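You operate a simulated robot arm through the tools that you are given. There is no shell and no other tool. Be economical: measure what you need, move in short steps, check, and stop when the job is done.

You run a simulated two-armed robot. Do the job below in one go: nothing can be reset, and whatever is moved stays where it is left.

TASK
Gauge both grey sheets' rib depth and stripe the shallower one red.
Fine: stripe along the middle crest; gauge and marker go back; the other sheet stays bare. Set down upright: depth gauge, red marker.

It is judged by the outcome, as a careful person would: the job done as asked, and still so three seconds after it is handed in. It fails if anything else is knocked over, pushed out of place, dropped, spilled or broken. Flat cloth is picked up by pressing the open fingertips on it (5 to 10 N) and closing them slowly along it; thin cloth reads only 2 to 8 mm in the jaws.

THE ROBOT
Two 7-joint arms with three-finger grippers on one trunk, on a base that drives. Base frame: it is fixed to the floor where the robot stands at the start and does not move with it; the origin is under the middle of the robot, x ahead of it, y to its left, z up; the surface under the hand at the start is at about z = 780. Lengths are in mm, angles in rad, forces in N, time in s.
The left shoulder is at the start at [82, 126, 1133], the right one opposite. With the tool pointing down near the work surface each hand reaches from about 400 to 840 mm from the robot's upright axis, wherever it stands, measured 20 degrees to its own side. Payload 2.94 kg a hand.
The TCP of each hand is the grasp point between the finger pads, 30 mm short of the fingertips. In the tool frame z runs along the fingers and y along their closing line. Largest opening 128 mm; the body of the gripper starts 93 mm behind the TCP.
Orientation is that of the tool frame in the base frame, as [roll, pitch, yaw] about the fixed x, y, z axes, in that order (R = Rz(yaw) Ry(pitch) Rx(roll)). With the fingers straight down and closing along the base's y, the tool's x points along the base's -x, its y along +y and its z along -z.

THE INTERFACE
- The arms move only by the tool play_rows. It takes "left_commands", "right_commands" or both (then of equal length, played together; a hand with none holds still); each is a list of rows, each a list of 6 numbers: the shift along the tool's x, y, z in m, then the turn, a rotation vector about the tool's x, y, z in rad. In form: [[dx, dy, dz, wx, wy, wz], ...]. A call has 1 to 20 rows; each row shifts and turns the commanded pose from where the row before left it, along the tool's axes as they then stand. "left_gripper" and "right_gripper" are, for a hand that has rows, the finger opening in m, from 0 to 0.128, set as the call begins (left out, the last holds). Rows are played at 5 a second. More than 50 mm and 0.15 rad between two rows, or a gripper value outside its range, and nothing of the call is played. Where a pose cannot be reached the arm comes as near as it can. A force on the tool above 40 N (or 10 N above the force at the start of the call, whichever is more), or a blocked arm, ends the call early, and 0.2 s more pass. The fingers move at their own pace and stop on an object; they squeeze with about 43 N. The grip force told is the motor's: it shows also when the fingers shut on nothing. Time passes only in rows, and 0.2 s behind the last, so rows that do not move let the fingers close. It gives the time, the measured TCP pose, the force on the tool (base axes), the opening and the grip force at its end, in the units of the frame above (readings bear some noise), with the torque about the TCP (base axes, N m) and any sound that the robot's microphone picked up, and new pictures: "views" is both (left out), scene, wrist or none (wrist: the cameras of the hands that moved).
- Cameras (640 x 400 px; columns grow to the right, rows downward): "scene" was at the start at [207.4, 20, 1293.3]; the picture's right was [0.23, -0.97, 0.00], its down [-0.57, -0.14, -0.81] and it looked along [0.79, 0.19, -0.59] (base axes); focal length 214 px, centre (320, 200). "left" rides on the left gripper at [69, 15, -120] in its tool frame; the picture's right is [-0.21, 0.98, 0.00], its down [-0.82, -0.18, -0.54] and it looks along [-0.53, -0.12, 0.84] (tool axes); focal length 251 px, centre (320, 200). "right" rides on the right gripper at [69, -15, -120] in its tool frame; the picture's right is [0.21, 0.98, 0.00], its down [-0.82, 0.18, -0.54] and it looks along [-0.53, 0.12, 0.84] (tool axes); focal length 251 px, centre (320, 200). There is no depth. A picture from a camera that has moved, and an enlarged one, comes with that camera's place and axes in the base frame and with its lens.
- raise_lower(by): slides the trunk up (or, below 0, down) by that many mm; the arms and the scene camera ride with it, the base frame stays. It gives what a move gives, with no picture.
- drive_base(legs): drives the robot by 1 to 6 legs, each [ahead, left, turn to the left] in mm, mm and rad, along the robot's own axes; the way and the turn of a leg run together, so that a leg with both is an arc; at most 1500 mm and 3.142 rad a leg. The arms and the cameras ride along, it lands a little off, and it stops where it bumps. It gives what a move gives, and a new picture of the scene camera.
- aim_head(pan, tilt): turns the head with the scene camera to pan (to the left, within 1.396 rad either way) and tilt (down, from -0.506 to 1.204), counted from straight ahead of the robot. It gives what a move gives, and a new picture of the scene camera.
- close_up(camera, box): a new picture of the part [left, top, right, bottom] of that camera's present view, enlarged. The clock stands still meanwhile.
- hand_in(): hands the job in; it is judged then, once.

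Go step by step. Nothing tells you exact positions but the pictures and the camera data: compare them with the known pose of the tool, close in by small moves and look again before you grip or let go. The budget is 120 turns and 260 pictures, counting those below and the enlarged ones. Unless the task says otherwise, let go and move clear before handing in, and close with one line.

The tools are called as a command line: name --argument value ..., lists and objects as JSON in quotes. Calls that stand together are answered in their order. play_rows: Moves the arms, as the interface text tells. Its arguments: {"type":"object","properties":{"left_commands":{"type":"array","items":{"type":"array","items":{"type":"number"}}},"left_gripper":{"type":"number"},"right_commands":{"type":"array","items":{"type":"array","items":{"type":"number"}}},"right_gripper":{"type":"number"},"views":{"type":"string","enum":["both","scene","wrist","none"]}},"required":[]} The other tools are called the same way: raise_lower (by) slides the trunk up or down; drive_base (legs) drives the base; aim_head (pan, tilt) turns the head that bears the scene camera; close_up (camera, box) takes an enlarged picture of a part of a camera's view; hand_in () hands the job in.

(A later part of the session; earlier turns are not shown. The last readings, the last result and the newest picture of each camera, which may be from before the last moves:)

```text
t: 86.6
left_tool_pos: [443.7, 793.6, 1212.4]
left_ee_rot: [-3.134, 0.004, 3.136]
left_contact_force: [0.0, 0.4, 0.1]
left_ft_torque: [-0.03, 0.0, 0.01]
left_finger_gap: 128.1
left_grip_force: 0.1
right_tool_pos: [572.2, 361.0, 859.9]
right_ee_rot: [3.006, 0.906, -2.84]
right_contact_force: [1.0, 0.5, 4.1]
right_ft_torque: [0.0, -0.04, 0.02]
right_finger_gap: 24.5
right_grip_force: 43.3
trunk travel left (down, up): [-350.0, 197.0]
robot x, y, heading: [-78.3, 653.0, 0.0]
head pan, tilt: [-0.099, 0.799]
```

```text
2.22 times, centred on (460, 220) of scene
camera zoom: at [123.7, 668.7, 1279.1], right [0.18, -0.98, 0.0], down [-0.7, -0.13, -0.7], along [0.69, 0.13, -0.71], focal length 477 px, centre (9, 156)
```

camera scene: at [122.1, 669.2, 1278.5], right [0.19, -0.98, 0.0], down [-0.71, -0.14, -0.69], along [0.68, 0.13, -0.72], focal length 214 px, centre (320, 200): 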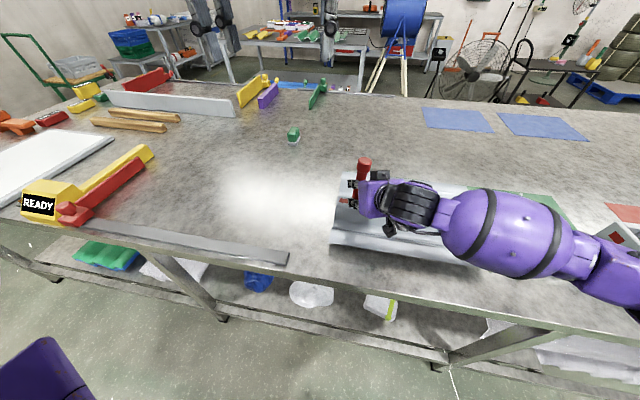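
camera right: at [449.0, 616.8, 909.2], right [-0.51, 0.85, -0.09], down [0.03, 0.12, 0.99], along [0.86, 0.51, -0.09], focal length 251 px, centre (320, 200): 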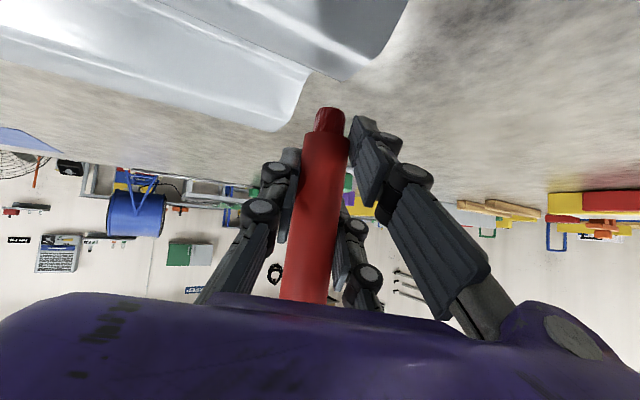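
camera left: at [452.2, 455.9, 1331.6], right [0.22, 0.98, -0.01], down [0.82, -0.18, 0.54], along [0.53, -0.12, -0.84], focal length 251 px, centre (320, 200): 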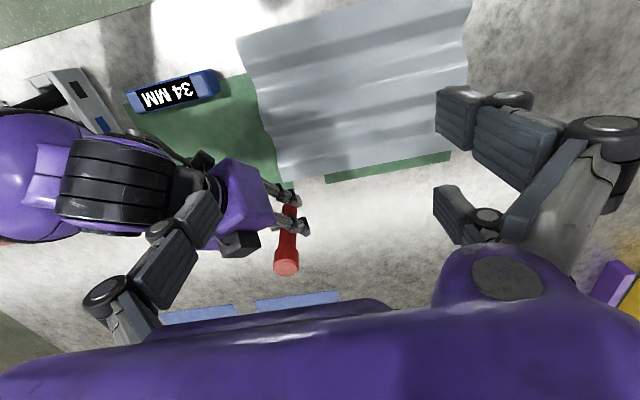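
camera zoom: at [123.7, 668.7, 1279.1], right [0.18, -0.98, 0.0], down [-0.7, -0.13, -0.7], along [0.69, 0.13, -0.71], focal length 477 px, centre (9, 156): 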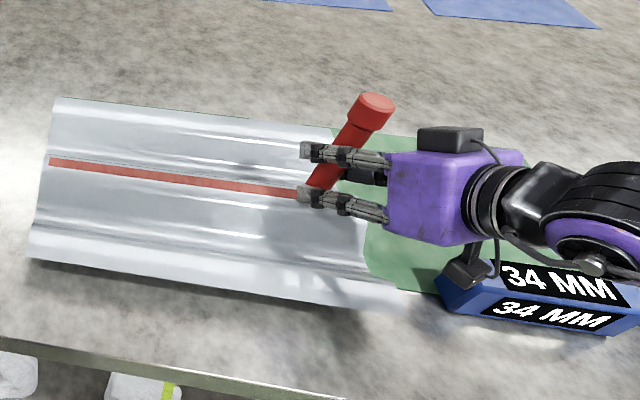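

play_rows --right_commands '[[0.003, -0.0146, -0.0058, 0, 0, 0], [0.003, -0.0146, -0.0058, 0, 0, 0], [0.003, -0.0146, -0.0058, 0, 0, 0], [0, 0, 0, 0, 0, 0]]' --views "none"

close_up --camera "right" --box '[160, 0, 480, 220]'

```text
t: 87.6
left_tool_pos: [442.3, 794.6, 1213.4]
left_ee_rot: [-3.131, 0.004, 3.136]
left_contact_force: [0.7, 0.2, 0.7]
left_ft_torque: [0.0, 0.0, 0.0]
left_finger_gap: 127.9
left_grip_force: 0.0
right_tool_pos: [570.8, 313.2, 860.3]
right_ee_rot: [3.006, 0.905, -2.838]
right_contact_force: [0.0, -0.2, 4.4]
right_ft_torque: [0.0, -0.06, -0.01]
right_finger_gap: 24.6
right_grip_force: 42.5
trunk travel left (down, up): [-350.0, 197.0]
robot x, y, heading: [-78.1, 653.2, -0.002]
head pan, tilt: [-0.099, 0.799]
```

```text
1.82 times, centred on (320, 110) of right
camera zoom: at [450.9, 244.3, 878.4], right [-0.51, 0.85, -0.09], down [0.03, 0.12, 0.99], along [0.86, 0.51, -0.09], focal length 457 px, centre (320, 364)
```

zoom: 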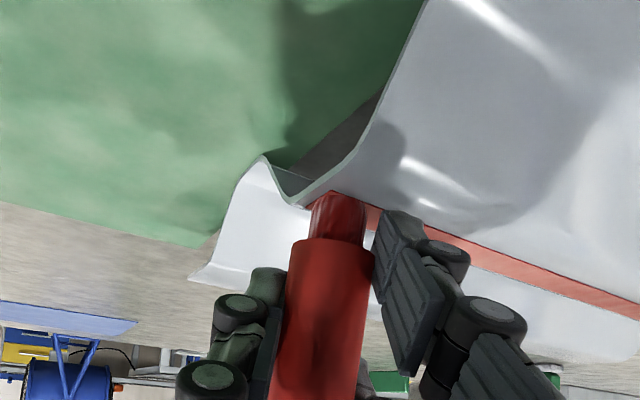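

The stripe now spans the middle crest end to end. Lifting off and viewing the whole result.

play_rows --right_commands '[[-0.0079, 0.0008, -0.0061, 0, 0, 0], [-0.0236, 0.0025, -0.0184, 0, 0, 0], [-0.0275, 0.003, -0.0214, 0, 0, 0], [-0.0275, 0.003, -0.0214, 0, 0, 0], [-0.0236, 0.0025, -0.0184, 0, 0, 0], [0, 0, 0, 0, 0, 0]]' --views "scene"

close_up --camera "left" --box '[0, 40, 400, 290]'

```text
t: 89.0
left_tool_pos: [444.0, 793.6, 1212.1]
left_ee_rot: [-3.134, 0.003, 3.137]
left_contact_force: [0.6, -0.7, -0.6]
left_ft_torque: [-0.03, 0.02, -0.01]
left_finger_gap: 127.9
left_grip_force: 0.1
right_tool_pos: [569.6, 312.8, 963.8]
right_ee_rot: [3.008, 0.905, -2.841]
right_contact_force: [-0.4, -0.2, -1.0]
right_ft_torque: [0.0, 0.01, 0.03]
right_finger_gap: 24.6
right_grip_force: 42.5
right hand out of reach, approached as far as the arm can: row 4
trunk travel left (down, up): [-350.0, 197.0]
robot x, y, heading: [-76.6, 652.8, -0.004]
head pan, tilt: [-0.099, 0.799]
camera scene: at [124.6, 668.6, 1279.3], right [0.18, -0.98, 0.0], down [-0.7, -0.13, -0.7], along [0.69, 0.13, -0.71], focal length 214 px, centre (320, 200)
```

scene: 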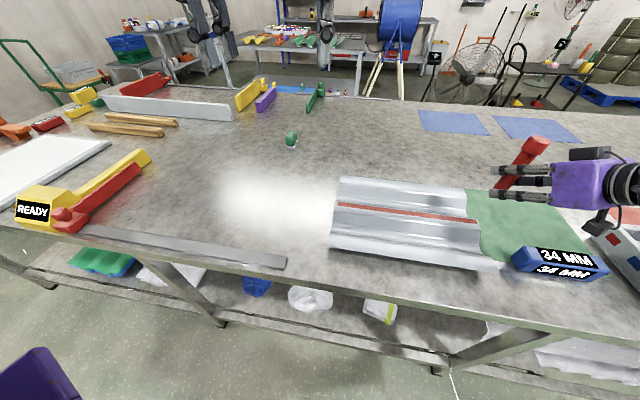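

```text
1.60 times, centred on (200, 165) of left
camera zoom: at [373.5, 809.9, 1331.8], right [0.22, 0.98, -0.01], down [0.82, -0.18, 0.55], along [0.53, -0.13, -0.84], focal length 402 px, centre (512, 256)
```

zoom: 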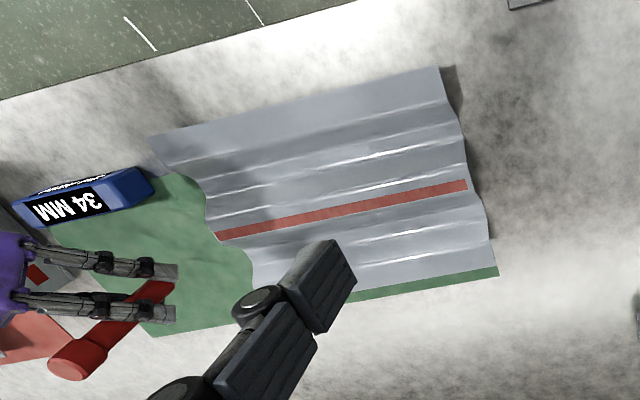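

Left sheet has a clean red stripe on its middle crest. To return the marker without brushing blue/black, I'll raise the trunk, drive back right, and turn the hand so it comes from the rack's side.

raise_lower --by 90

drive_base --legs '[[0, -600, 0]]'

```text
t: 90.2
left_tool_pos: [444.4, 793.5, 1302.7]
left_ee_rot: [-3.132, 0.003, 3.136]
left_contact_force: [-0.2, 0.1, 0.3]
left_ft_torque: [0.0, 0.01, -0.03]
left_finger_gap: 128.1
left_grip_force: 0.0
right_tool_pos: [568.6, 312.9, 1119.8]
right_ee_rot: [3.071, 1.014, -2.789]
right_contact_force: [0.6, -0.4, -0.5]
right_ft_torque: [0.0, -0.04, 0.01]
right_finger_gap: 24.5
right_grip_force: 43.0
trunk travel left (down, up): [-440.0, 107.0]
robot x, y, heading: [-80.2, 654.6, -0.011]
head pan, tilt: [-0.099, 0.799]
```

```text
t: 95.9
left_tool_pos: [438.7, 194.7, 1302.8]
left_ee_rot: [-3.131, 0.004, 3.118]
left_contact_force: [0.2, 0.2, -0.3]
left_ft_torque: [0.02, 0.01, 0.02]
left_finger_gap: 127.8
left_grip_force: 0.1
right_tool_pos: [554.3, -288.9, 1121.8]
right_ee_rot: [3.072, 1.014, -2.809]
right_contact_force: [0.1, 0.2, -0.4]
right_ft_torque: [0.0, -0.03, -0.01]
right_finger_gap: 24.6
right_grip_force: 43.2
trunk travel left (down, up): [-440.0, 107.0]
robot x, y, heading: [-86.6, 65.2, -0.025]
head pan, tilt: [-0.099, 0.799]
camera scene: at [89.0, 53.7, 1373.7], right [-0.12, -0.99, 0.0], down [-0.71, 0.09, -0.7], along [0.69, -0.08, -0.72], focal length 214 px, centre (320, 200)
```

scene: 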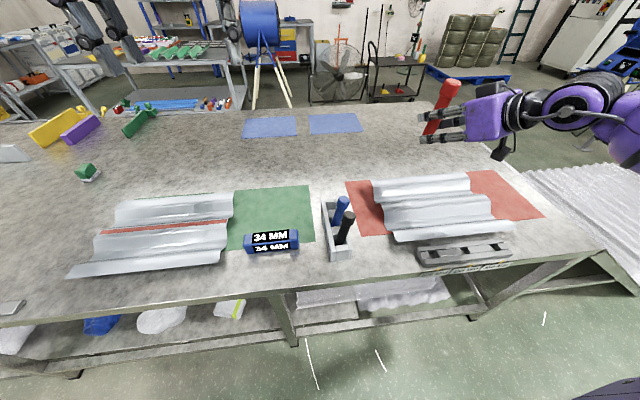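

play_rows --right_commands '[[0, 0, 0, -0.068, 0.1095, 0.011], [0, 0, 0, -0.0976, 0.0105, -0.0761], [0, 0, 0, -0.0976, 0.0105, -0.0761], [0, 0, 0, -0.0976, 0.0105, -0.0761], [0, 0, 0, -0.0976, 0.0105, -0.0761], [0, 0, 0, -0.0976, 0.0105, -0.0761], [0, 0, 0, -0.0976, 0.0105, -0.0761], [0, 0, 0, -0.0976, 0.0105, -0.0761], [0, 0, 0, 0, 0, 0]]' --views "both"

```text
t: 97.9
left_tool_pos: [438.7, 194.4, 1301.6]
left_ee_rot: [-3.132, 0.005, 3.118]
left_contact_force: [1.0, 0.7, 0.3]
left_ft_torque: [0.04, 0.02, 0.0]
left_finger_gap: 127.8
left_grip_force: 0.0
right_tool_pos: [563.5, -218.1, 1132.2]
right_ee_rot: [3.003, 0.904, -2.747]
right_contact_force: [0.7, -0.3, -0.6]
right_ft_torque: [0.0, -0.03, -0.02]
right_finger_gap: 24.6
right_grip_force: 42.9
right hand out of reach, approached as far as the arm can: row 1, 2, 3, 4, 5, 6, 7, 8
trunk travel left (down, up): [-440.0, 107.0]
robot x, y, heading: [-82.7, 65.1, -0.023]
head pan, tilt: [-0.099, 0.799]
camera scene: at [89.1, 53.7, 1373.7], right [-0.12, -0.99, 0.0], down [-0.71, 0.09, -0.7], along [0.69, -0.08, -0.72], focal length 214 px, centre (320, 200)
camera right: at [451.2, -298.7, 1148.6], right [-0.59, 0.8, -0.09], down [0.02, 0.12, 0.99], along [0.81, 0.59, -0.09], focal length 251 px, centre (320, 200)
```

scene: 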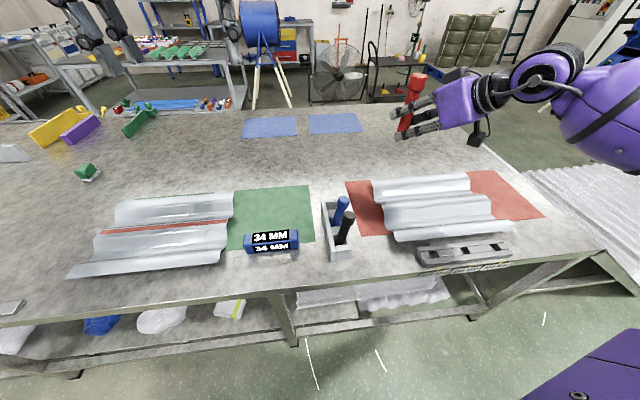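
right: 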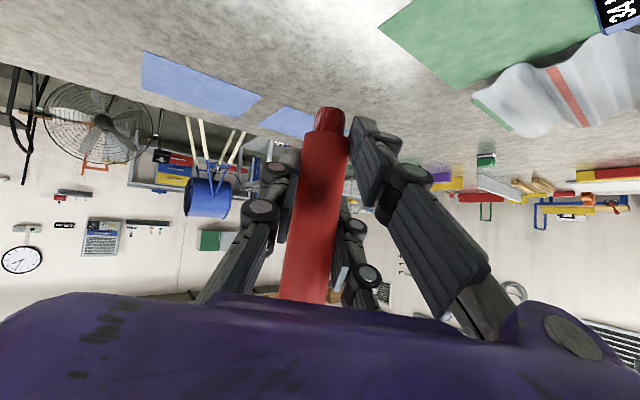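

play_rows --right_commands '[[0, 0, 0, 0.0976, -0.0105, 0.0761], [0, 0, 0, 0.0976, -0.0105, 0.0761], [0, 0, 0, 0, 0, 0]]' --views "none"

```text
t: 98.7
left_tool_pos: [439.4, 194.4, 1302.7]
left_ee_rot: [-3.133, 0.004, 3.117]
left_contact_force: [0.7, -0.2, -0.1]
left_ft_torque: [0.0, 0.02, -0.02]
left_finger_gap: 128.2
left_grip_force: 0.0
right_tool_pos: [563.8, -219.5, 1130.7]
right_ee_rot: [3.004, 0.904, -2.998]
right_contact_force: [0.0, -0.3, -0.5]
right_ft_torque: [-0.02, -0.02, -0.02]
right_finger_gap: 24.2
right_grip_force: 43.1
trunk travel left (down, up): [-440.0, 107.0]
robot x, y, heading: [-82.9, 66.6, -0.022]
head pan, tilt: [-0.099, 0.799]
```

play_rows --right_commands '[[0.0097, 0.0293, 0.021, 0, 0, 0], [0.0097, 0.0293, 0.021, 0, 0, 0], [0.0097, 0.0293, 0.021, 0, 0, 0], [0.0097, 0.0293, 0.021, 0, 0, 0], [0.0097, 0.0293, 0.021, 0, 0, 0], [0, 0, 0, -0.0976, 0.0105, -0.0761], [0, 0, 0, -0.0976, 0.0105, -0.0761], [0, 0, 0, -0.0976, 0.0105, -0.0761], [0, 0, 0, -0.0976, 0.0105, -0.0761], [0, 0, 0, -0.0976, 0.0105, -0.0761], [0, 0, 0, -0.0976, 0.0105, -0.0761], [0, 0, 0, -0.0976, 0.0105, -0.0761], [0, 0, 0, -0.0976, 0.0105, -0.0761], [0, 0, 0, 0, 0, 0]]' --views "both"

```text
t: 101.7
left_tool_pos: [439.7, 194.2, 1302.9]
left_ee_rot: [-3.131, 0.004, 3.117]
left_contact_force: [0.0, -0.4, 0.2]
left_ft_torque: [0.0, 0.0, -0.01]
left_finger_gap: 127.9
left_grip_force: 0.1
right_tool_pos: [557.1, -49.5, 1051.6]
right_ee_rot: [3.087, 0.883, -2.358]
right_contact_force: [0.5, 1.0, -0.3]
right_ft_torque: [-0.02, 0.0, 0.0]
right_finger_gap: 24.6
right_grip_force: 43.3
right hand out of reach, approached as far as the arm can: row 10, 11, 12, 13
trunk travel left (down, up): [-440.0, 107.0]
robot x, y, heading: [-83.9, 69.7, -0.029]
head pan, tilt: [-0.099, 0.799]
camera scene: at [89.5, 53.3, 1373.6], right [-0.12, -0.99, 0.0], down [-0.71, 0.09, -0.7], along [0.69, -0.08, -0.72], focal length 214 px, centre (320, 200)
camera right: at [477.3, -159.9, 1073.5], right [-0.81, 0.57, -0.13], down [-0.04, 0.17, 0.98], along [0.58, 0.81, -0.12], focal length 251 px, centre (320, 200)
```

scene: 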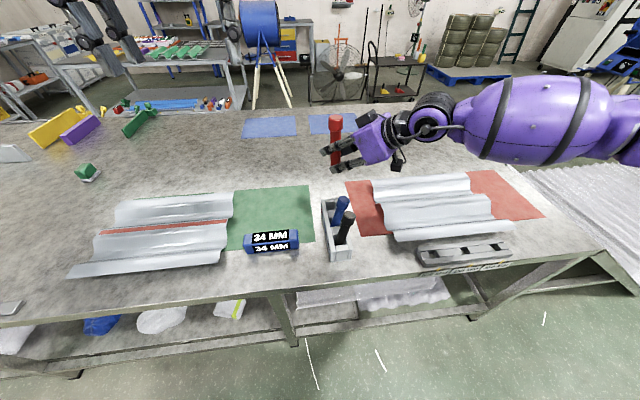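
right: 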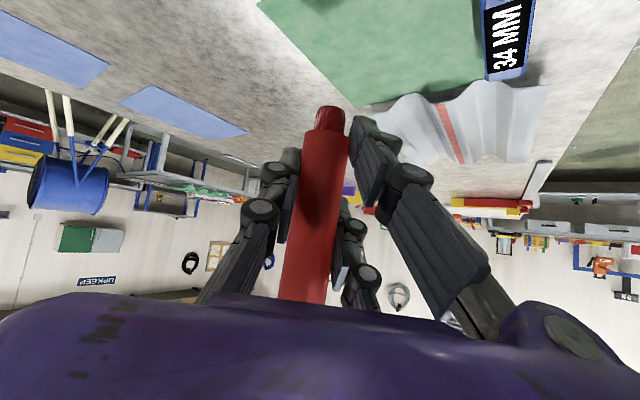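

The arm alone reaches yaw 0.96; turning the base left by 0.45 will bring the hand in from the rack's free side. Everything is held well above the table.

drive_base --legs '[[23, -290, 0], [0, 0, 0.45]]'

close_up --camera "right" --box '[0, 0, 640, 400]'

```text
t: 106.2
left_tool_pos: [350.1, 113.1, 1302.3]
left_ee_rot: [-3.132, 0.003, -2.721]
left_contact_force: [-0.4, 0.0, 0.3]
left_ft_torque: [0.02, -0.03, -0.02]
left_finger_gap: 128.1
left_grip_force: 0.2
right_tool_pos: [563.0, -57.5, 1051.7]
right_ee_rot: [3.088, 0.883, -1.914]
right_contact_force: [-0.1, 0.4, 0.5]
right_ft_torque: [-0.02, -0.03, -0.03]
right_finger_gap: 24.4
right_grip_force: 42.6
trunk travel left (down, up): [-440.0, 107.0]
robot x, y, heading: [-63.8, -229.4, 0.424]
head pan, tilt: [-0.099, 0.799]
camera scene: at [94.9, -165.4, 1373.7], right [0.32, -0.95, 0.0], down [-0.68, -0.23, -0.7], along [0.66, 0.22, -0.72], focal length 214 px, centre (320, 200)
```

scene: 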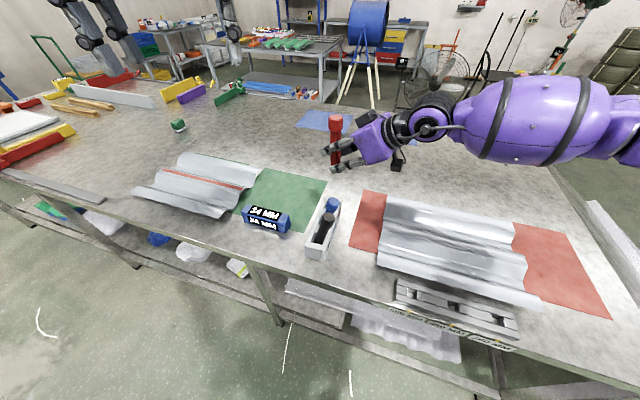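

```text
1.00 times, centred on (320, 200) of right (not enlarged: the box is as wide or as high as the picture)
camera zoom: at [537.6, -191.2, 1073.9], right [-0.98, 0.16, -0.13], down [-0.11, 0.14, 0.98], along [0.18, 0.98, -0.12], focal length 251 px, centre (320, 200)
```

zoom: 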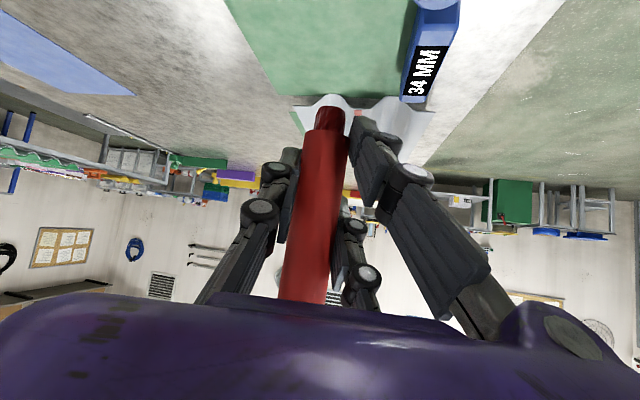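

play_rows --right_commands '[[0, 0, 0, -0.084, -0.021, -0.002], [0, 0, 0, 0, 0, 0]]' --views "none"

aim_head --pan 0.0 --tilt 0.8

close_up --camera "scene" --box '[260, 80, 460, 280]'

close_up --camera "right" --box '[180, 40, 460, 300]'

close_up --camera "left" --box '[0, 0, 640, 400]'

```text
t: 106.8
left_tool_pos: [350.5, 111.8, 1301.8]
left_ee_rot: [-3.133, 0.005, -2.721]
left_contact_force: [-0.3, 0.3, -0.2]
left_ft_torque: [0.02, -0.01, -0.02]
left_finger_gap: 127.9
left_grip_force: 0.1
right_tool_pos: [562.6, -57.1, 1052.7]
right_ee_rot: [3.086, 0.883, -1.912]
right_contact_force: [-0.4, 0.2, -0.7]
right_ft_torque: [0.0, -0.02, -0.01]
right_finger_gap: 24.4
right_grip_force: 43.4
right hand out of reach, approached as far as the arm can: row 1
trunk travel left (down, up): [-440.0, 107.0]
robot x, y, heading: [-70.4, -231.7, 0.423]
head pan, tilt: [-0.099, 0.799]
```

```text
t: 107.4
left_tool_pos: [349.9, 112.1, 1302.5]
left_ee_rot: [-3.133, 0.005, -2.721]
left_contact_force: [0.5, -0.2, 0.1]
left_ft_torque: [0.01, 0.02, 0.0]
left_finger_gap: 128.0
left_grip_force: 0.0
right_tool_pos: [561.5, -56.9, 1052.1]
right_ee_rot: [3.089, 0.883, -1.913]
right_contact_force: [0.3, -0.5, -1.0]
right_ft_torque: [-0.01, 0.0, -0.02]
right_finger_gap: 24.4
right_grip_force: 43.6
trunk travel left (down, up): [-440.0, 107.0]
robot x, y, heading: [-65.8, -227.2, 0.423]
head pan, tilt: [0.0, 0.799]
camera scene: at [91.9, -158.0, 1373.7], right [0.41, -0.91, 0.0], down [-0.65, -0.29, -0.7], along [0.64, 0.29, -0.72], focal length 214 px, centre (320, 200)
```

scene: 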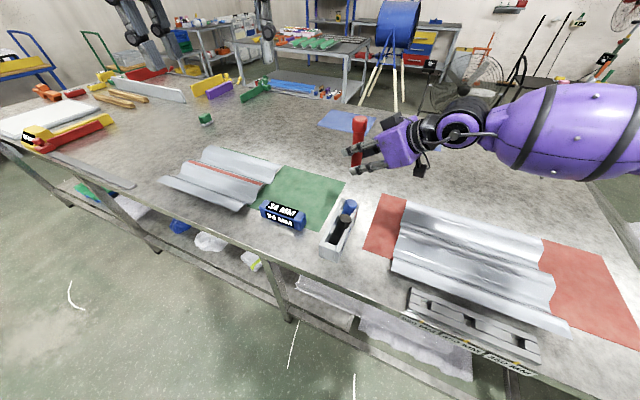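

```text
2.00 times, centred on (360, 180) of scene
camera zoom: at [91.9, -158.0, 1373.7], right [0.41, -0.91, 0.0], down [-0.65, -0.29, -0.7], along [0.64, 0.29, -0.72], focal length 429 px, centre (240, 240)
```

zoom: 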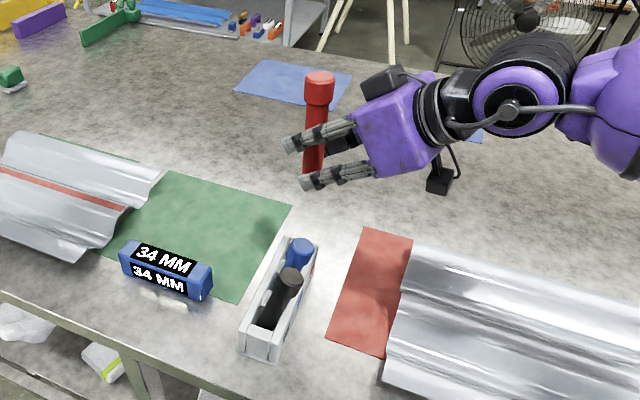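

```text
1.54 times, centred on (320, 170) of right
camera zoom: at [537.6, -191.2, 1073.9], right [-0.98, 0.16, -0.13], down [-0.11, 0.14, 0.98], along [0.18, 0.98, -0.12], focal length 387 px, centre (320, 246)
```

zoom: 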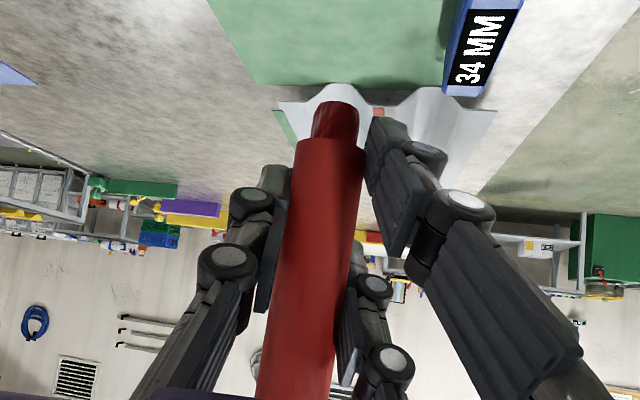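

```text
1.00 times, centred on (320, 200) of left (not enlarged: the box is as wide or as high as the picture)
camera zoom: at [279.1, 97.7, 1422.0], right [-0.2, 0.98, -0.01], down [0.82, 0.17, 0.55], along [0.54, 0.1, -0.84], focal length 251 px, centre (320, 200)
```

zoom: 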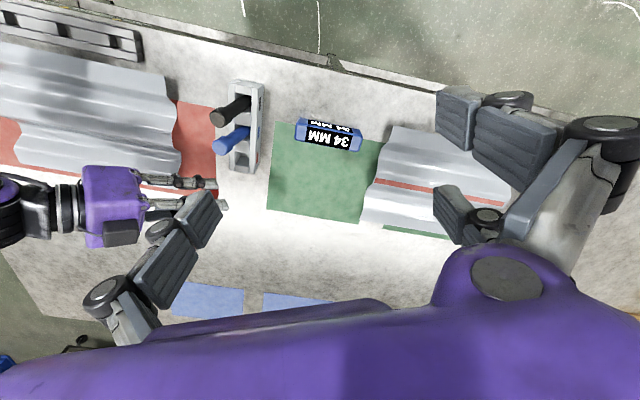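

play_rows --right_commands '[[0.0194, -0.0063, 0.0181, 0, 0, 0], [0.0194, -0.0063, 0.0181, 0, 0, 0], [0.0194, -0.0063, 0.0181, 0, 0, 0], [0, 0, 0, -0.0149, -0.0668, 0.0146], [0, 0, 0, 0, 0, 0]]' --views "both"

close_up --camera "scene" --box '[260, 80, 460, 280]'

close_up --camera "right" --box '[180, 0, 460, 260]'

```text
t: 108.6
left_tool_pos: [349.3, 112.6, 1304.0]
left_ee_rot: [-3.134, 0.004, -2.721]
left_contact_force: [0.6, -0.4, 1.2]
left_ft_torque: [0.01, -0.01, -0.03]
left_finger_gap: 128.1
left_grip_force: 0.0
right_tool_pos: [579.0, -55.3, 971.6]
right_ee_rot: [3.047, 0.949, -1.946]
right_contact_force: [0.4, -0.3, -0.4]
right_ft_torque: [0.0, -0.05, 0.04]
right_finger_gap: 24.4
right_grip_force: 43.1
trunk travel left (down, up): [-440.0, 107.0]
robot x, y, heading: [-68.2, -226.5, 0.425]
head pan, tilt: [0.0, 0.799]
camera scene: at [92.0, -158.0, 1373.7], right [0.41, -0.91, 0.0], down [-0.65, -0.29, -0.7], along [0.64, 0.29, -0.72], focal length 214 px, centre (320, 200)
camera right: at [554.1, -190.2, 983.8], right [-0.98, 0.17, -0.12], down [-0.11, 0.07, 0.99], along [0.18, 0.98, -0.05], focal length 251 px, centre (320, 200)
```

scene: 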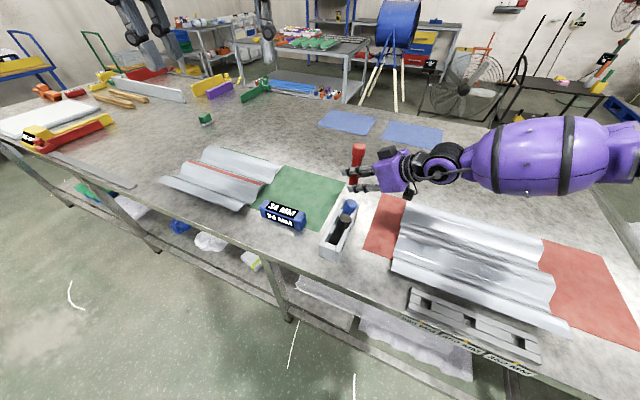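
right: 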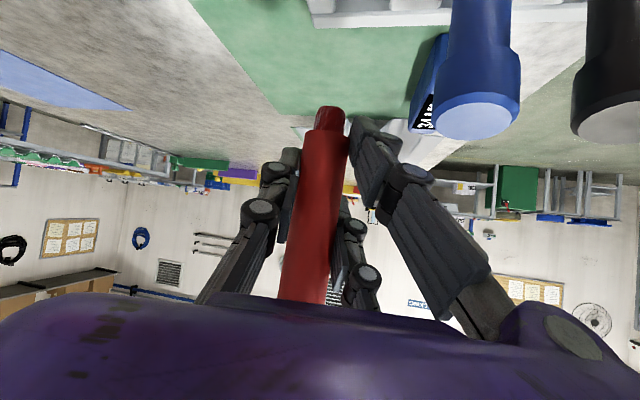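

```text
2.00 times, centred on (360, 180) of scene
camera zoom: at [92.0, -158.0, 1373.7], right [0.41, -0.91, 0.0], down [-0.65, -0.29, -0.7], along [0.64, 0.29, -0.72], focal length 429 px, centre (240, 240)
```

zoom: 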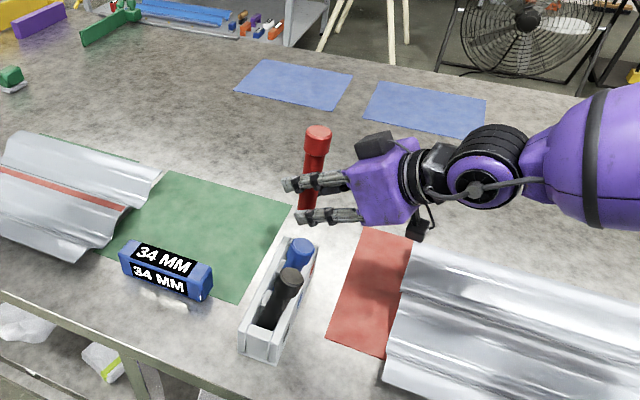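

```text
1.54 times, centred on (320, 130) of right
camera zoom: at [554.1, -190.2, 983.8], right [-0.98, 0.17, -0.12], down [-0.11, 0.07, 0.99], along [0.18, 0.98, -0.05], focal length 387 px, centre (320, 308)
```

zoom: 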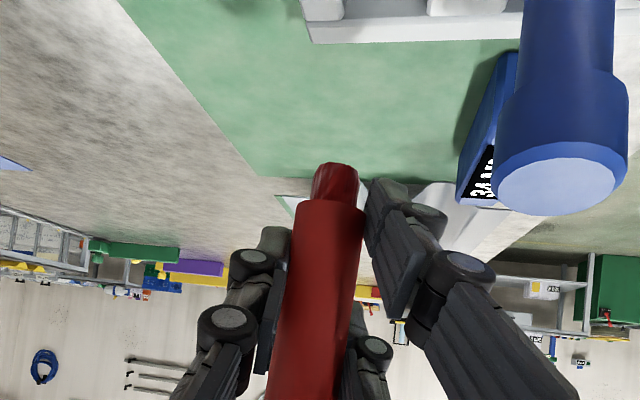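

Marker is nearly plumb above the red slot. Small lean fix, then lower to just above the rack mouth and look.

play_rows --right_commands '[[0, 0, 0, 0.0217, -0.0117, -0.0315], [0.0198, -0.0013, 0.0141, 0, 0, 0], [0.0198, -0.0013, 0.0141, 0, 0, 0], [0.016, -0.001, 0.0114, 0, 0, 0], [0, 0, 0, 0, 0, 0]]' --views "both"

close_up --camera "right" --box '[240, 0, 460, 200]'

close_up --camera "left" --box '[140, 40, 340, 260]'

close_up --camera "scene" --box '[290, 120, 430, 270]'

```text
t: 109.8
left_tool_pos: [349.7, 112.2, 1302.3]
left_ee_rot: [-3.133, 0.003, -2.721]
left_contact_force: [0.2, 0.2, -0.3]
left_ft_torque: [0.0, 0.02, 0.02]
left_finger_gap: 127.9
left_grip_force: 0.0
right_tool_pos: [581.6, -55.9, 904.0]
right_ee_rot: [3.113, 0.963, -1.892]
right_contact_force: [0.0, 0.3, -0.6]
right_ft_torque: [0.0, -0.03, 0.01]
right_finger_gap: 24.6
right_grip_force: 43.4
trunk travel left (down, up): [-440.0, 107.0]
robot x, y, heading: [-67.2, -230.2, 0.428]
head pan, tilt: [0.0, 0.799]
camera scene: at [91.8, -157.9, 1373.7], right [0.41, -0.91, 0.0], down [-0.65, -0.29, -0.7], along [0.64, 0.29, -0.72], focal length 214 px, centre (320, 200)
camera right: at [556.0, -190.0, 914.5], right [-0.97, 0.17, -0.16], down [-0.15, 0.07, 0.99], along [0.18, 0.98, -0.04], focal length 251 px, centre (320, 200)
```

scene: 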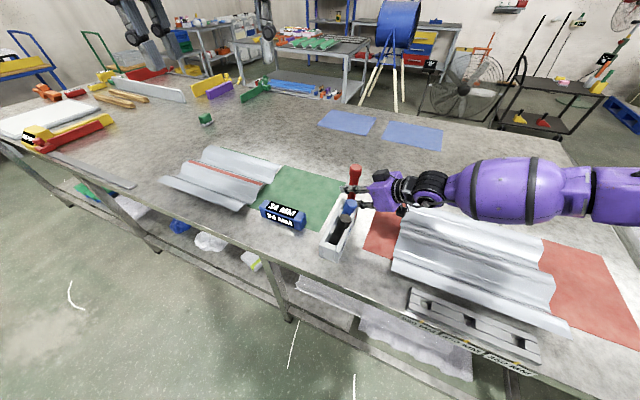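
right: 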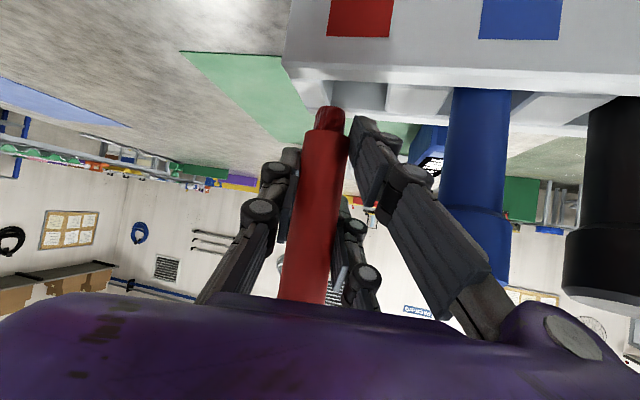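

```text
2.00 times, centred on (350, 100) of right
camera zoom: at [556.0, -190.0, 914.5], right [-0.97, 0.17, -0.16], down [-0.15, 0.07, 0.99], along [0.18, 0.98, -0.04], focal length 503 px, centre (260, 400)
```

zoom: 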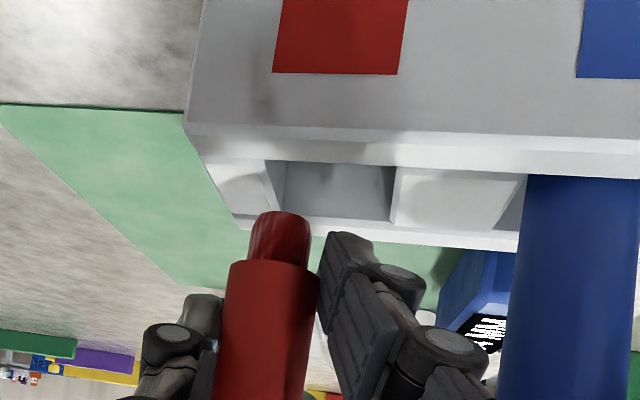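

```text
1.82 times, centred on (240, 150) of left
camera zoom: at [278.9, 97.7, 1422.1], right [-0.2, 0.98, -0.01], down [0.82, 0.17, 0.55], along [0.54, 0.1, -0.84], focal length 457 px, centre (466, 291)
```

zoom: 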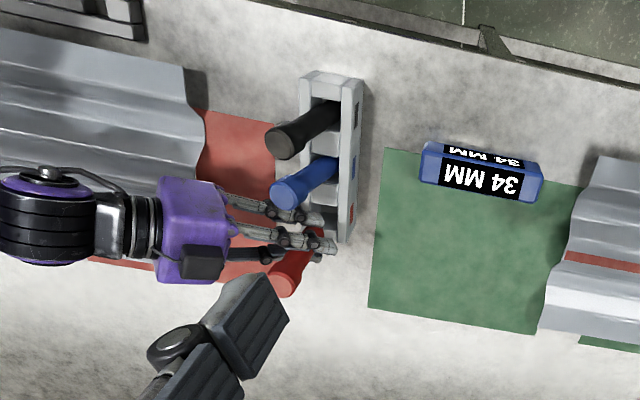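

```text
2.67 times, centred on (360, 195) of scene
camera zoom: at [91.8, -157.9, 1373.7], right [0.41, -0.91, 0.0], down [-0.65, -0.29, -0.7], along [0.64, 0.29, -0.72], focal length 572 px, centre (213, 213)
```

zoom: 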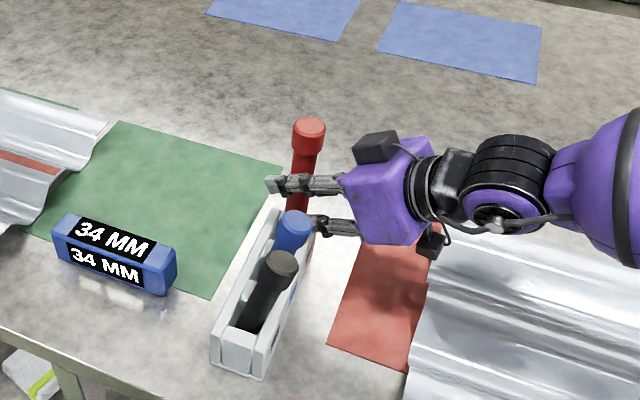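

close_up --camera "left" --box '[190, 70, 290, 220]'

close_up --camera "scene" --box '[310, 150, 390, 230]'

```text
2.67 times, centred on (240, 145) of left
camera zoom: at [278.9, 97.7, 1422.1], right [-0.2, 0.98, -0.01], down [0.82, 0.17, 0.55], along [0.54, 0.1, -0.84], focal length 670 px, centre (533, 347)
```

zoom: 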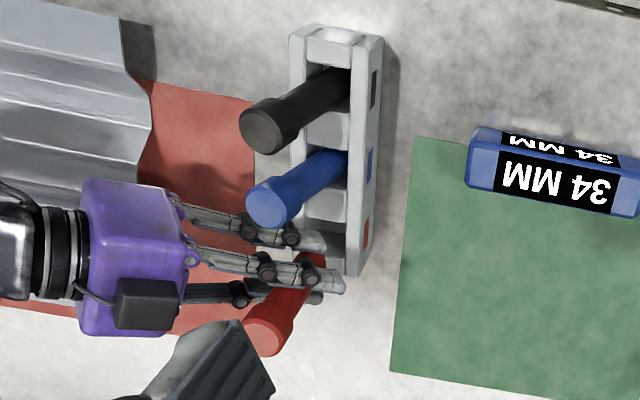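

```text
5.00 times, centred on (350, 190) of scene
camera zoom: at [91.8, -157.9, 1373.7], right [0.41, -0.91, 0.0], down [-0.65, -0.29, -0.7], along [0.64, 0.29, -0.72], focal length 1072 px, centre (170, 250)
```

zoom: 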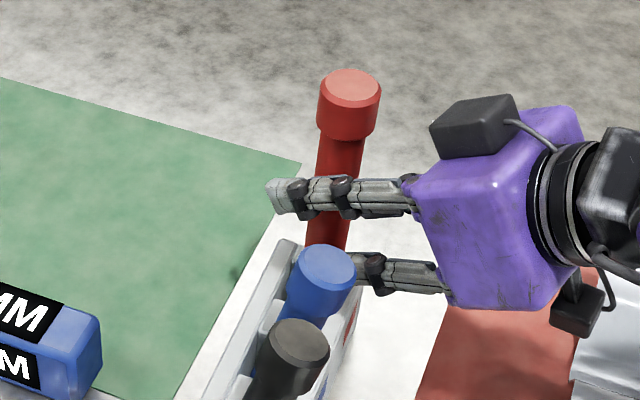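

Comparing the views, the slot centre is about 11 mm toward −x and 12 mm toward +y of the tip (the stored markers lean in loose slots). Shifting, then checking again.

play_rows --right_commands '[[-0.0045, 0.014, 0.0069, 0, 0, 0], [0, 0, 0, 0, 0, 0]]' --views "none"

close_up --camera "right" --box '[240, 0, 460, 200]'

close_up --camera "left" --box '[190, 70, 290, 220]'

```text
t: 110.4
left_tool_pos: [351.1, 111.4, 1302.4]
left_ee_rot: [-3.133, 0.002, -2.721]
left_contact_force: [-1.0, -0.1, -0.4]
left_ft_torque: [0.01, 0.02, 0.0]
left_finger_gap: 128.2
left_grip_force: 0.1
right_tool_pos: [569.8, -44.9, 903.2]
right_ee_rot: [3.111, 0.962, -1.891]
right_contact_force: [0.5, 0.3, -0.7]
right_ft_torque: [0.02, -0.01, -0.01]
right_finger_gap: 24.2
right_grip_force: 42.9
trunk travel left (down, up): [-440.0, 107.0]
robot x, y, heading: [-67.9, -228.1, 0.42]
head pan, tilt: [0.0, 0.799]
```

```text
2.00 times, centred on (350, 100) of right
camera zoom: at [544.6, -180.0, 914.6], right [-0.97, 0.17, -0.16], down [-0.15, 0.07, 0.99], along [0.18, 0.98, -0.05], focal length 503 px, centre (260, 400)
```

zoom: 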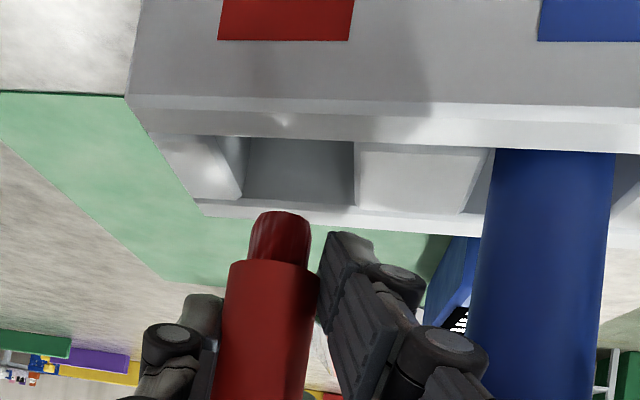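

```text
2.67 times, centred on (240, 145) of left
camera zoom: at [279.1, 97.6, 1422.1], right [-0.2, 0.98, -0.01], down [0.82, 0.17, 0.55], along [0.54, 0.1, -0.84], focal length 670 px, centre (533, 347)
```

zoom: 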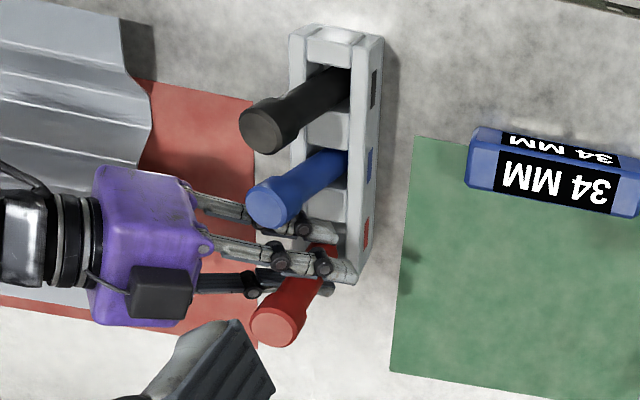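

play_rows --right_commands '[[-0.0006, 0.0033, 0.0009, 0, 0, 0], [0.0041, -0.0001, 0.0029, 0, 0, 0], [0.0041, -0.0001, 0.0029, 0, 0, 0], [0, 0, 0, 0, 0, 0]]' --views "none"

close_up --camera "right" --box '[240, 0, 460, 200]'

```text
t: 111.4
left_tool_pos: [349.8, 111.2, 1302.1]
left_ee_rot: [-3.134, 0.004, -2.72]
left_contact_force: [0.2, 0.0, -0.1]
left_ft_torque: [0.01, -0.03, 0.0]
left_finger_gap: 128.0
left_grip_force: 0.0
right_tool_pos: [568.3, -43.1, 894.1]
right_ee_rot: [3.113, 0.964, -1.894]
right_contact_force: [0.3, -0.1, -0.9]
right_ft_torque: [-0.01, -0.01, -0.01]
right_finger_gap: 24.4
right_grip_force: 43.1
trunk travel left (down, up): [-440.0, 107.0]
robot x, y, heading: [-63.7, -227.6, 0.42]
head pan, tilt: [0.0, 0.799]
```

```text
2.00 times, centred on (350, 100) of right
camera zoom: at [541.9, -177.8, 906.2], right [-0.97, 0.17, -0.16], down [-0.15, 0.07, 0.99], along [0.18, 0.98, -0.04], focal length 503 px, centre (260, 400)
```

zoom: 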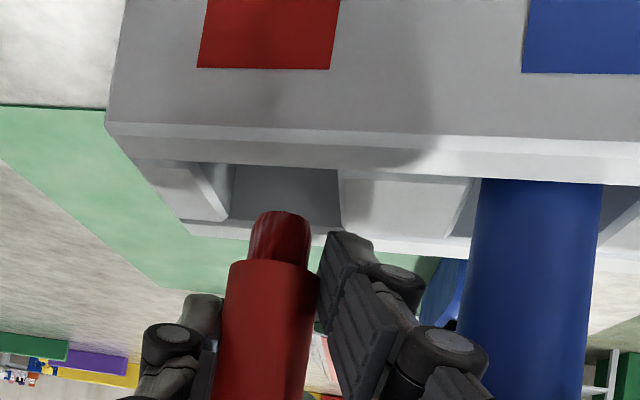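

play_rows --right_commands '[[0.0033, -0.0001, 0.0023, 0, 0, 0], [0.0033, -0.0001, 0.0023, 0, 0, 0], [0, 0, 0, 0, 0, 0]]' --views "none"

close_up --camera "right" --box '[240, 0, 460, 200]'

close_up --camera "left" --box '[190, 70, 290, 220]'

```text
t: 112.2
left_tool_pos: [347.6, 111.3, 1304.6]
left_ee_rot: [-3.133, 0.005, -2.721]
left_contact_force: [0.1, -0.1, -0.2]
left_ft_torque: [0.03, -0.01, 0.04]
left_finger_gap: 128.2
left_grip_force: 0.1
right_tool_pos: [569.4, -42.6, 889.8]
right_ee_rot: [3.119, 0.97, -1.886]
right_contact_force: [1.7, -2.9, 22.9]
right_ft_torque: [0.09, 0.39, 0.07]
right_finger_gap: 24.4
right_grip_force: 42.8
trunk travel left (down, up): [-440.0, 107.0]
robot x, y, heading: [-66.6, -231.3, 0.423]
head pan, tilt: [0.0, 0.799]
```

```text
2.00 times, centred on (350, 100) of right
camera zoom: at [542.8, -177.9, 901.4], right [-0.97, 0.17, -0.16], down [-0.15, 0.07, 0.99], along [0.18, 0.98, -0.04], focal length 503 px, centre (260, 400)
```

zoom: 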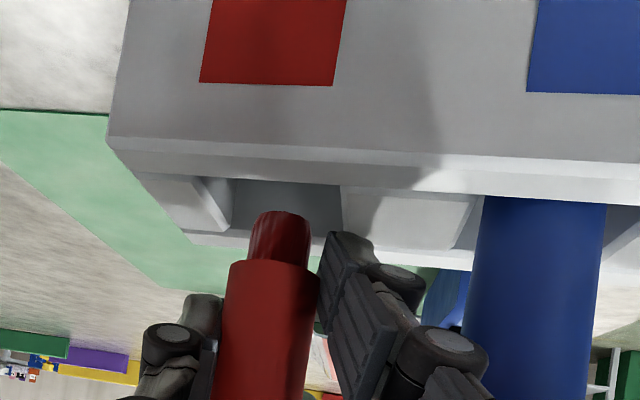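

```text
2.67 times, centred on (240, 145) of left
camera zoom: at [276.9, 96.5, 1423.3], right [-0.2, 0.98, -0.01], down [0.82, 0.17, 0.55], along [0.54, 0.11, -0.84], focal length 670 px, centre (533, 347)
```

zoom: 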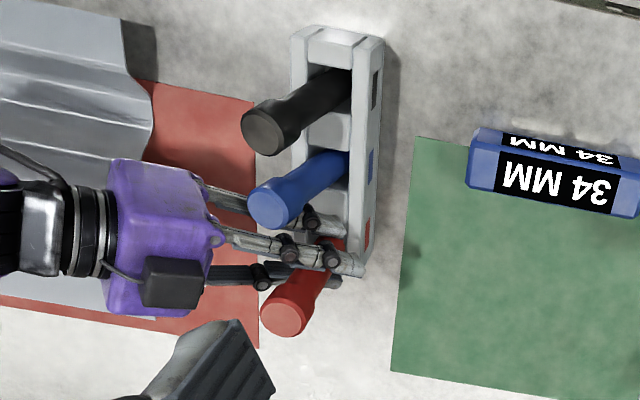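

The tip touched the rack rim (z≈842), a little too far in +y. Backing off 4 mm, shifting −y 7 mm and retrying.

play_rows --right_commands '[[-0.005, 0.0001, -0.0034, 0, 0, 0], [0.004, -0.0007, -0.0058, 0, 0, 0], [0.0025, -0.0001, 0.0017, 0, 0, 0], [0, 0, 0, 0, 0, 0]]' --views "none"

close_up --camera "right" --box '[240, 0, 460, 200]'

```text
t: 113.2
left_tool_pos: [346.8, 111.0, 1304.2]
left_ee_rot: [-3.133, 0.004, -2.722]
left_contact_force: [0.6, 0.5, 0.2]
left_ft_torque: [-0.03, 0.02, 0.0]
left_finger_gap: 128.1
left_grip_force: 0.1
right_tool_pos: [565.9, -48.8, 891.4]
right_ee_rot: [3.115, 0.965, -1.889]
right_contact_force: [-0.8, 1.6, 20.3]
right_ft_torque: [0.18, 0.39, 0.03]
right_finger_gap: 24.3
right_grip_force: 43.2
trunk travel left (down, up): [-440.0, 107.0]
robot x, y, heading: [-66.7, -232.7, 0.42]
head pan, tilt: [0.0, 0.799]
```

```text
2.00 times, centred on (350, 100) of right
camera zoom: at [539.9, -184.2, 902.3], right [-0.97, 0.17, -0.16], down [-0.15, 0.07, 0.99], along [0.18, 0.98, -0.04], focal length 503 px, centre (260, 400)
```

zoom: 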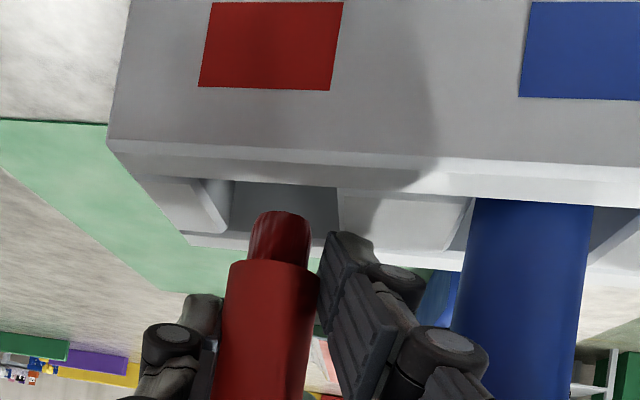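

The force reading shows the contact is the right fingers on the rack, not the tip: this grasp is too low to insert. I'll raise, pass the marker to the left hand by its cap (top-down, with a limited closing width so it can't wedge through), and insert with that.

play_rows --right_commands '[[-0.0178, 0.0003, -0.0124, 0, 0, 0], [-0.0178, 0.0003, -0.0124, 0, 0, 0], [-0.0178, 0.0003, -0.0124, 0, 0, 0], [0, 0, 0, 0, 0, 0]]' --left_commands '[[0, 0, 0, 0, 0, 0.14], [0, 0, 0, 0, 0, 0.14], [0, 0, 0, 0, 0, 0.14], [0, 0, 0, 0, 0, 0]]' --left_gripper 0.09 --views "none"

```text
t: 114.2
left_tool_pos: [348.7, 112.6, 1301.6]
left_ee_rot: [-3.136, 0.008, 3.14]
left_contact_force: [-0.8, 0.2, -0.1]
left_ft_torque: [-0.03, 0.06, 0.0]
left_finger_gap: 90.2
left_grip_force: 0.1
right_tool_pos: [565.9, -48.2, 954.0]
right_ee_rot: [3.111, 0.961, -1.892]
right_contact_force: [0.1, 0.8, -0.9]
right_ft_torque: [0.0, -0.01, -0.01]
right_finger_gap: 24.7
right_grip_force: 42.9
trunk travel left (down, up): [-440.0, 107.0]
robot x, y, heading: [-67.1, -229.6, 0.423]
head pan, tilt: [0.0, 0.799]
```

play_rows --left_commands '[[-0.0313, -0.0223, 0.0246, 0, 0, 0], [-0.0313, -0.0223, 0.0246, 0, 0, 0], [-0.0313, -0.0223, 0.0246, 0, 0, 0], [-0.0313, -0.0223, 0.0246, 0, 0, 0], [-0.0313, -0.0223, 0.0246, 0, 0, 0], [-0.0313, -0.0223, 0.0246, 0, 0, 0], [-0.0313, -0.0223, 0.0246, 0, 0, 0], [0, 0, 0, 0, 0, 0]]' --views "both"

```text
t: 116.0
left_tool_pos: [572.5, -43.7, 1131.6]
left_ee_rot: [-3.134, 0.009, -3.141]
left_contact_force: [0.0, 0.5, 0.2]
left_ft_torque: [-0.02, -0.02, 0.0]
left_finger_gap: 90.0
left_grip_force: 0.0
right_tool_pos: [564.9, -47.2, 953.7]
right_ee_rot: [3.113, 0.961, -1.89]
right_contact_force: [-1.0, 0.5, -0.4]
right_ft_torque: [-0.04, -0.02, -0.02]
right_finger_gap: 24.5
right_grip_force: 43.0
trunk travel left (down, up): [-440.0, 107.0]
robot x, y, heading: [-64.6, -228.0, 0.424]
head pan, tilt: [0.0, 0.799]
camera scene: at [90.8, -156.9, 1373.8], right [0.41, -0.91, 0.0], down [-0.65, -0.29, -0.7], along [0.64, 0.29, -0.72], focal length 214 px, centre (320, 200)
camera left: at [500.9, -28.8, 1251.5], right [0.21, 0.98, 0.0], down [0.82, -0.18, 0.55], along [0.54, -0.12, -0.84], focal length 251 px, centre (320, 200)
```

scene: 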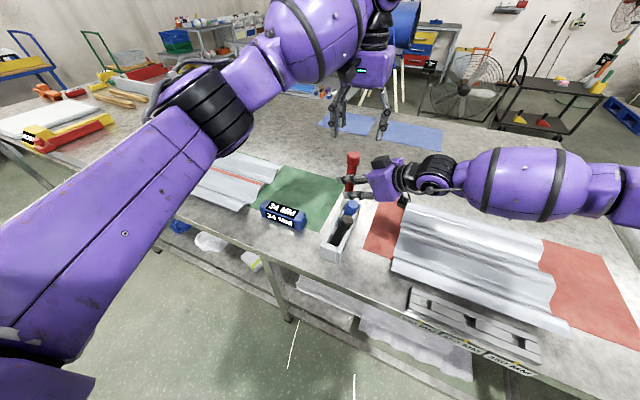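
left: 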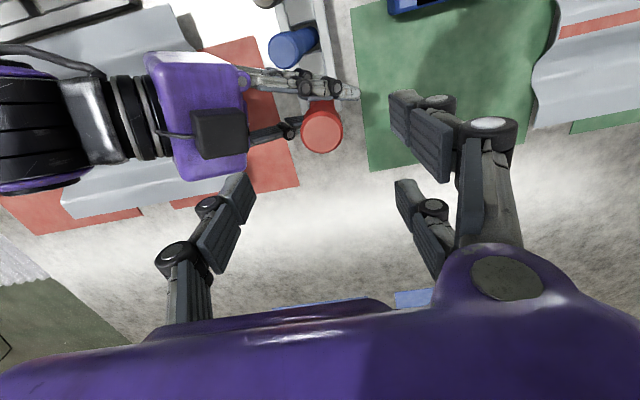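

play_rows --left_commands '[[0.008, 0.002, 0, 0, 0, 0], [0, 0, 0, 0, 0, -0.14], [0, 0, 0, 0, 0, -0.14], [0, 0, 0, 0, 0, -0.14], [0, 0, 0.03, 0, 0, 0], [0, 0, 0.02, 0, 0, 0], [0, 0, 0, 0, 0, 0]]' --left_gripper 0.072 --views "wrist"

close_up --camera "scene" --box '[310, 60, 450, 220]'

```text
t: 117.6
left_tool_pos: [564.6, -42.3, 1081.1]
left_ee_rot: [-3.133, 0.004, -2.721]
left_contact_force: [0.7, -1.0, 0.1]
left_ft_torque: [-0.01, 0.06, 0.0]
left_finger_gap: 71.9
left_grip_force: 0.0
right_tool_pos: [565.5, -46.8, 954.9]
right_ee_rot: [3.112, 0.962, -1.892]
right_contact_force: [0.4, 0.0, 0.0]
right_ft_torque: [-0.02, -0.02, 0.02]
right_finger_gap: 24.6
right_grip_force: 42.9
trunk travel left (down, up): [-440.0, 107.0]
robot x, y, heading: [-67.9, -230.2, 0.427]
head pan, tilt: [0.0, 0.799]
camera left: at [493.3, -56.2, 1200.3], right [-0.2, 0.98, -0.01], down [0.82, 0.17, 0.55], along [0.54, 0.1, -0.84], focal length 251 px, centre (320, 200)
```

left: 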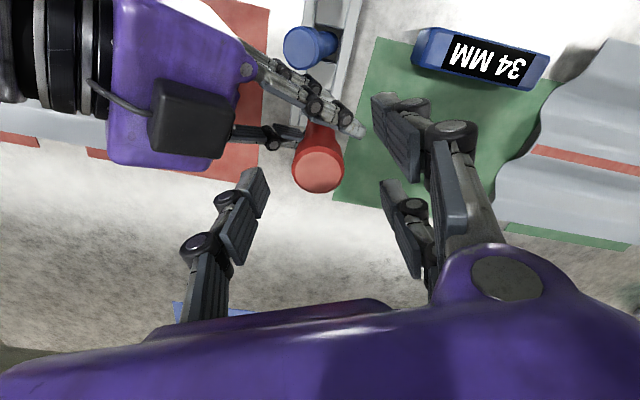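

```text
2.50 times, centred on (380, 140) of scene
camera zoom: at [91.7, -158.0, 1373.7], right [0.41, -0.91, 0.0], down [-0.65, -0.29, -0.7], along [0.64, 0.29, -0.72], focal length 536 px, centre (170, 350)
```

zoom: 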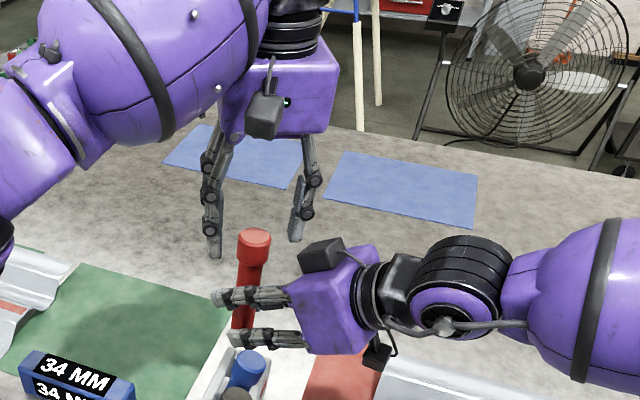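

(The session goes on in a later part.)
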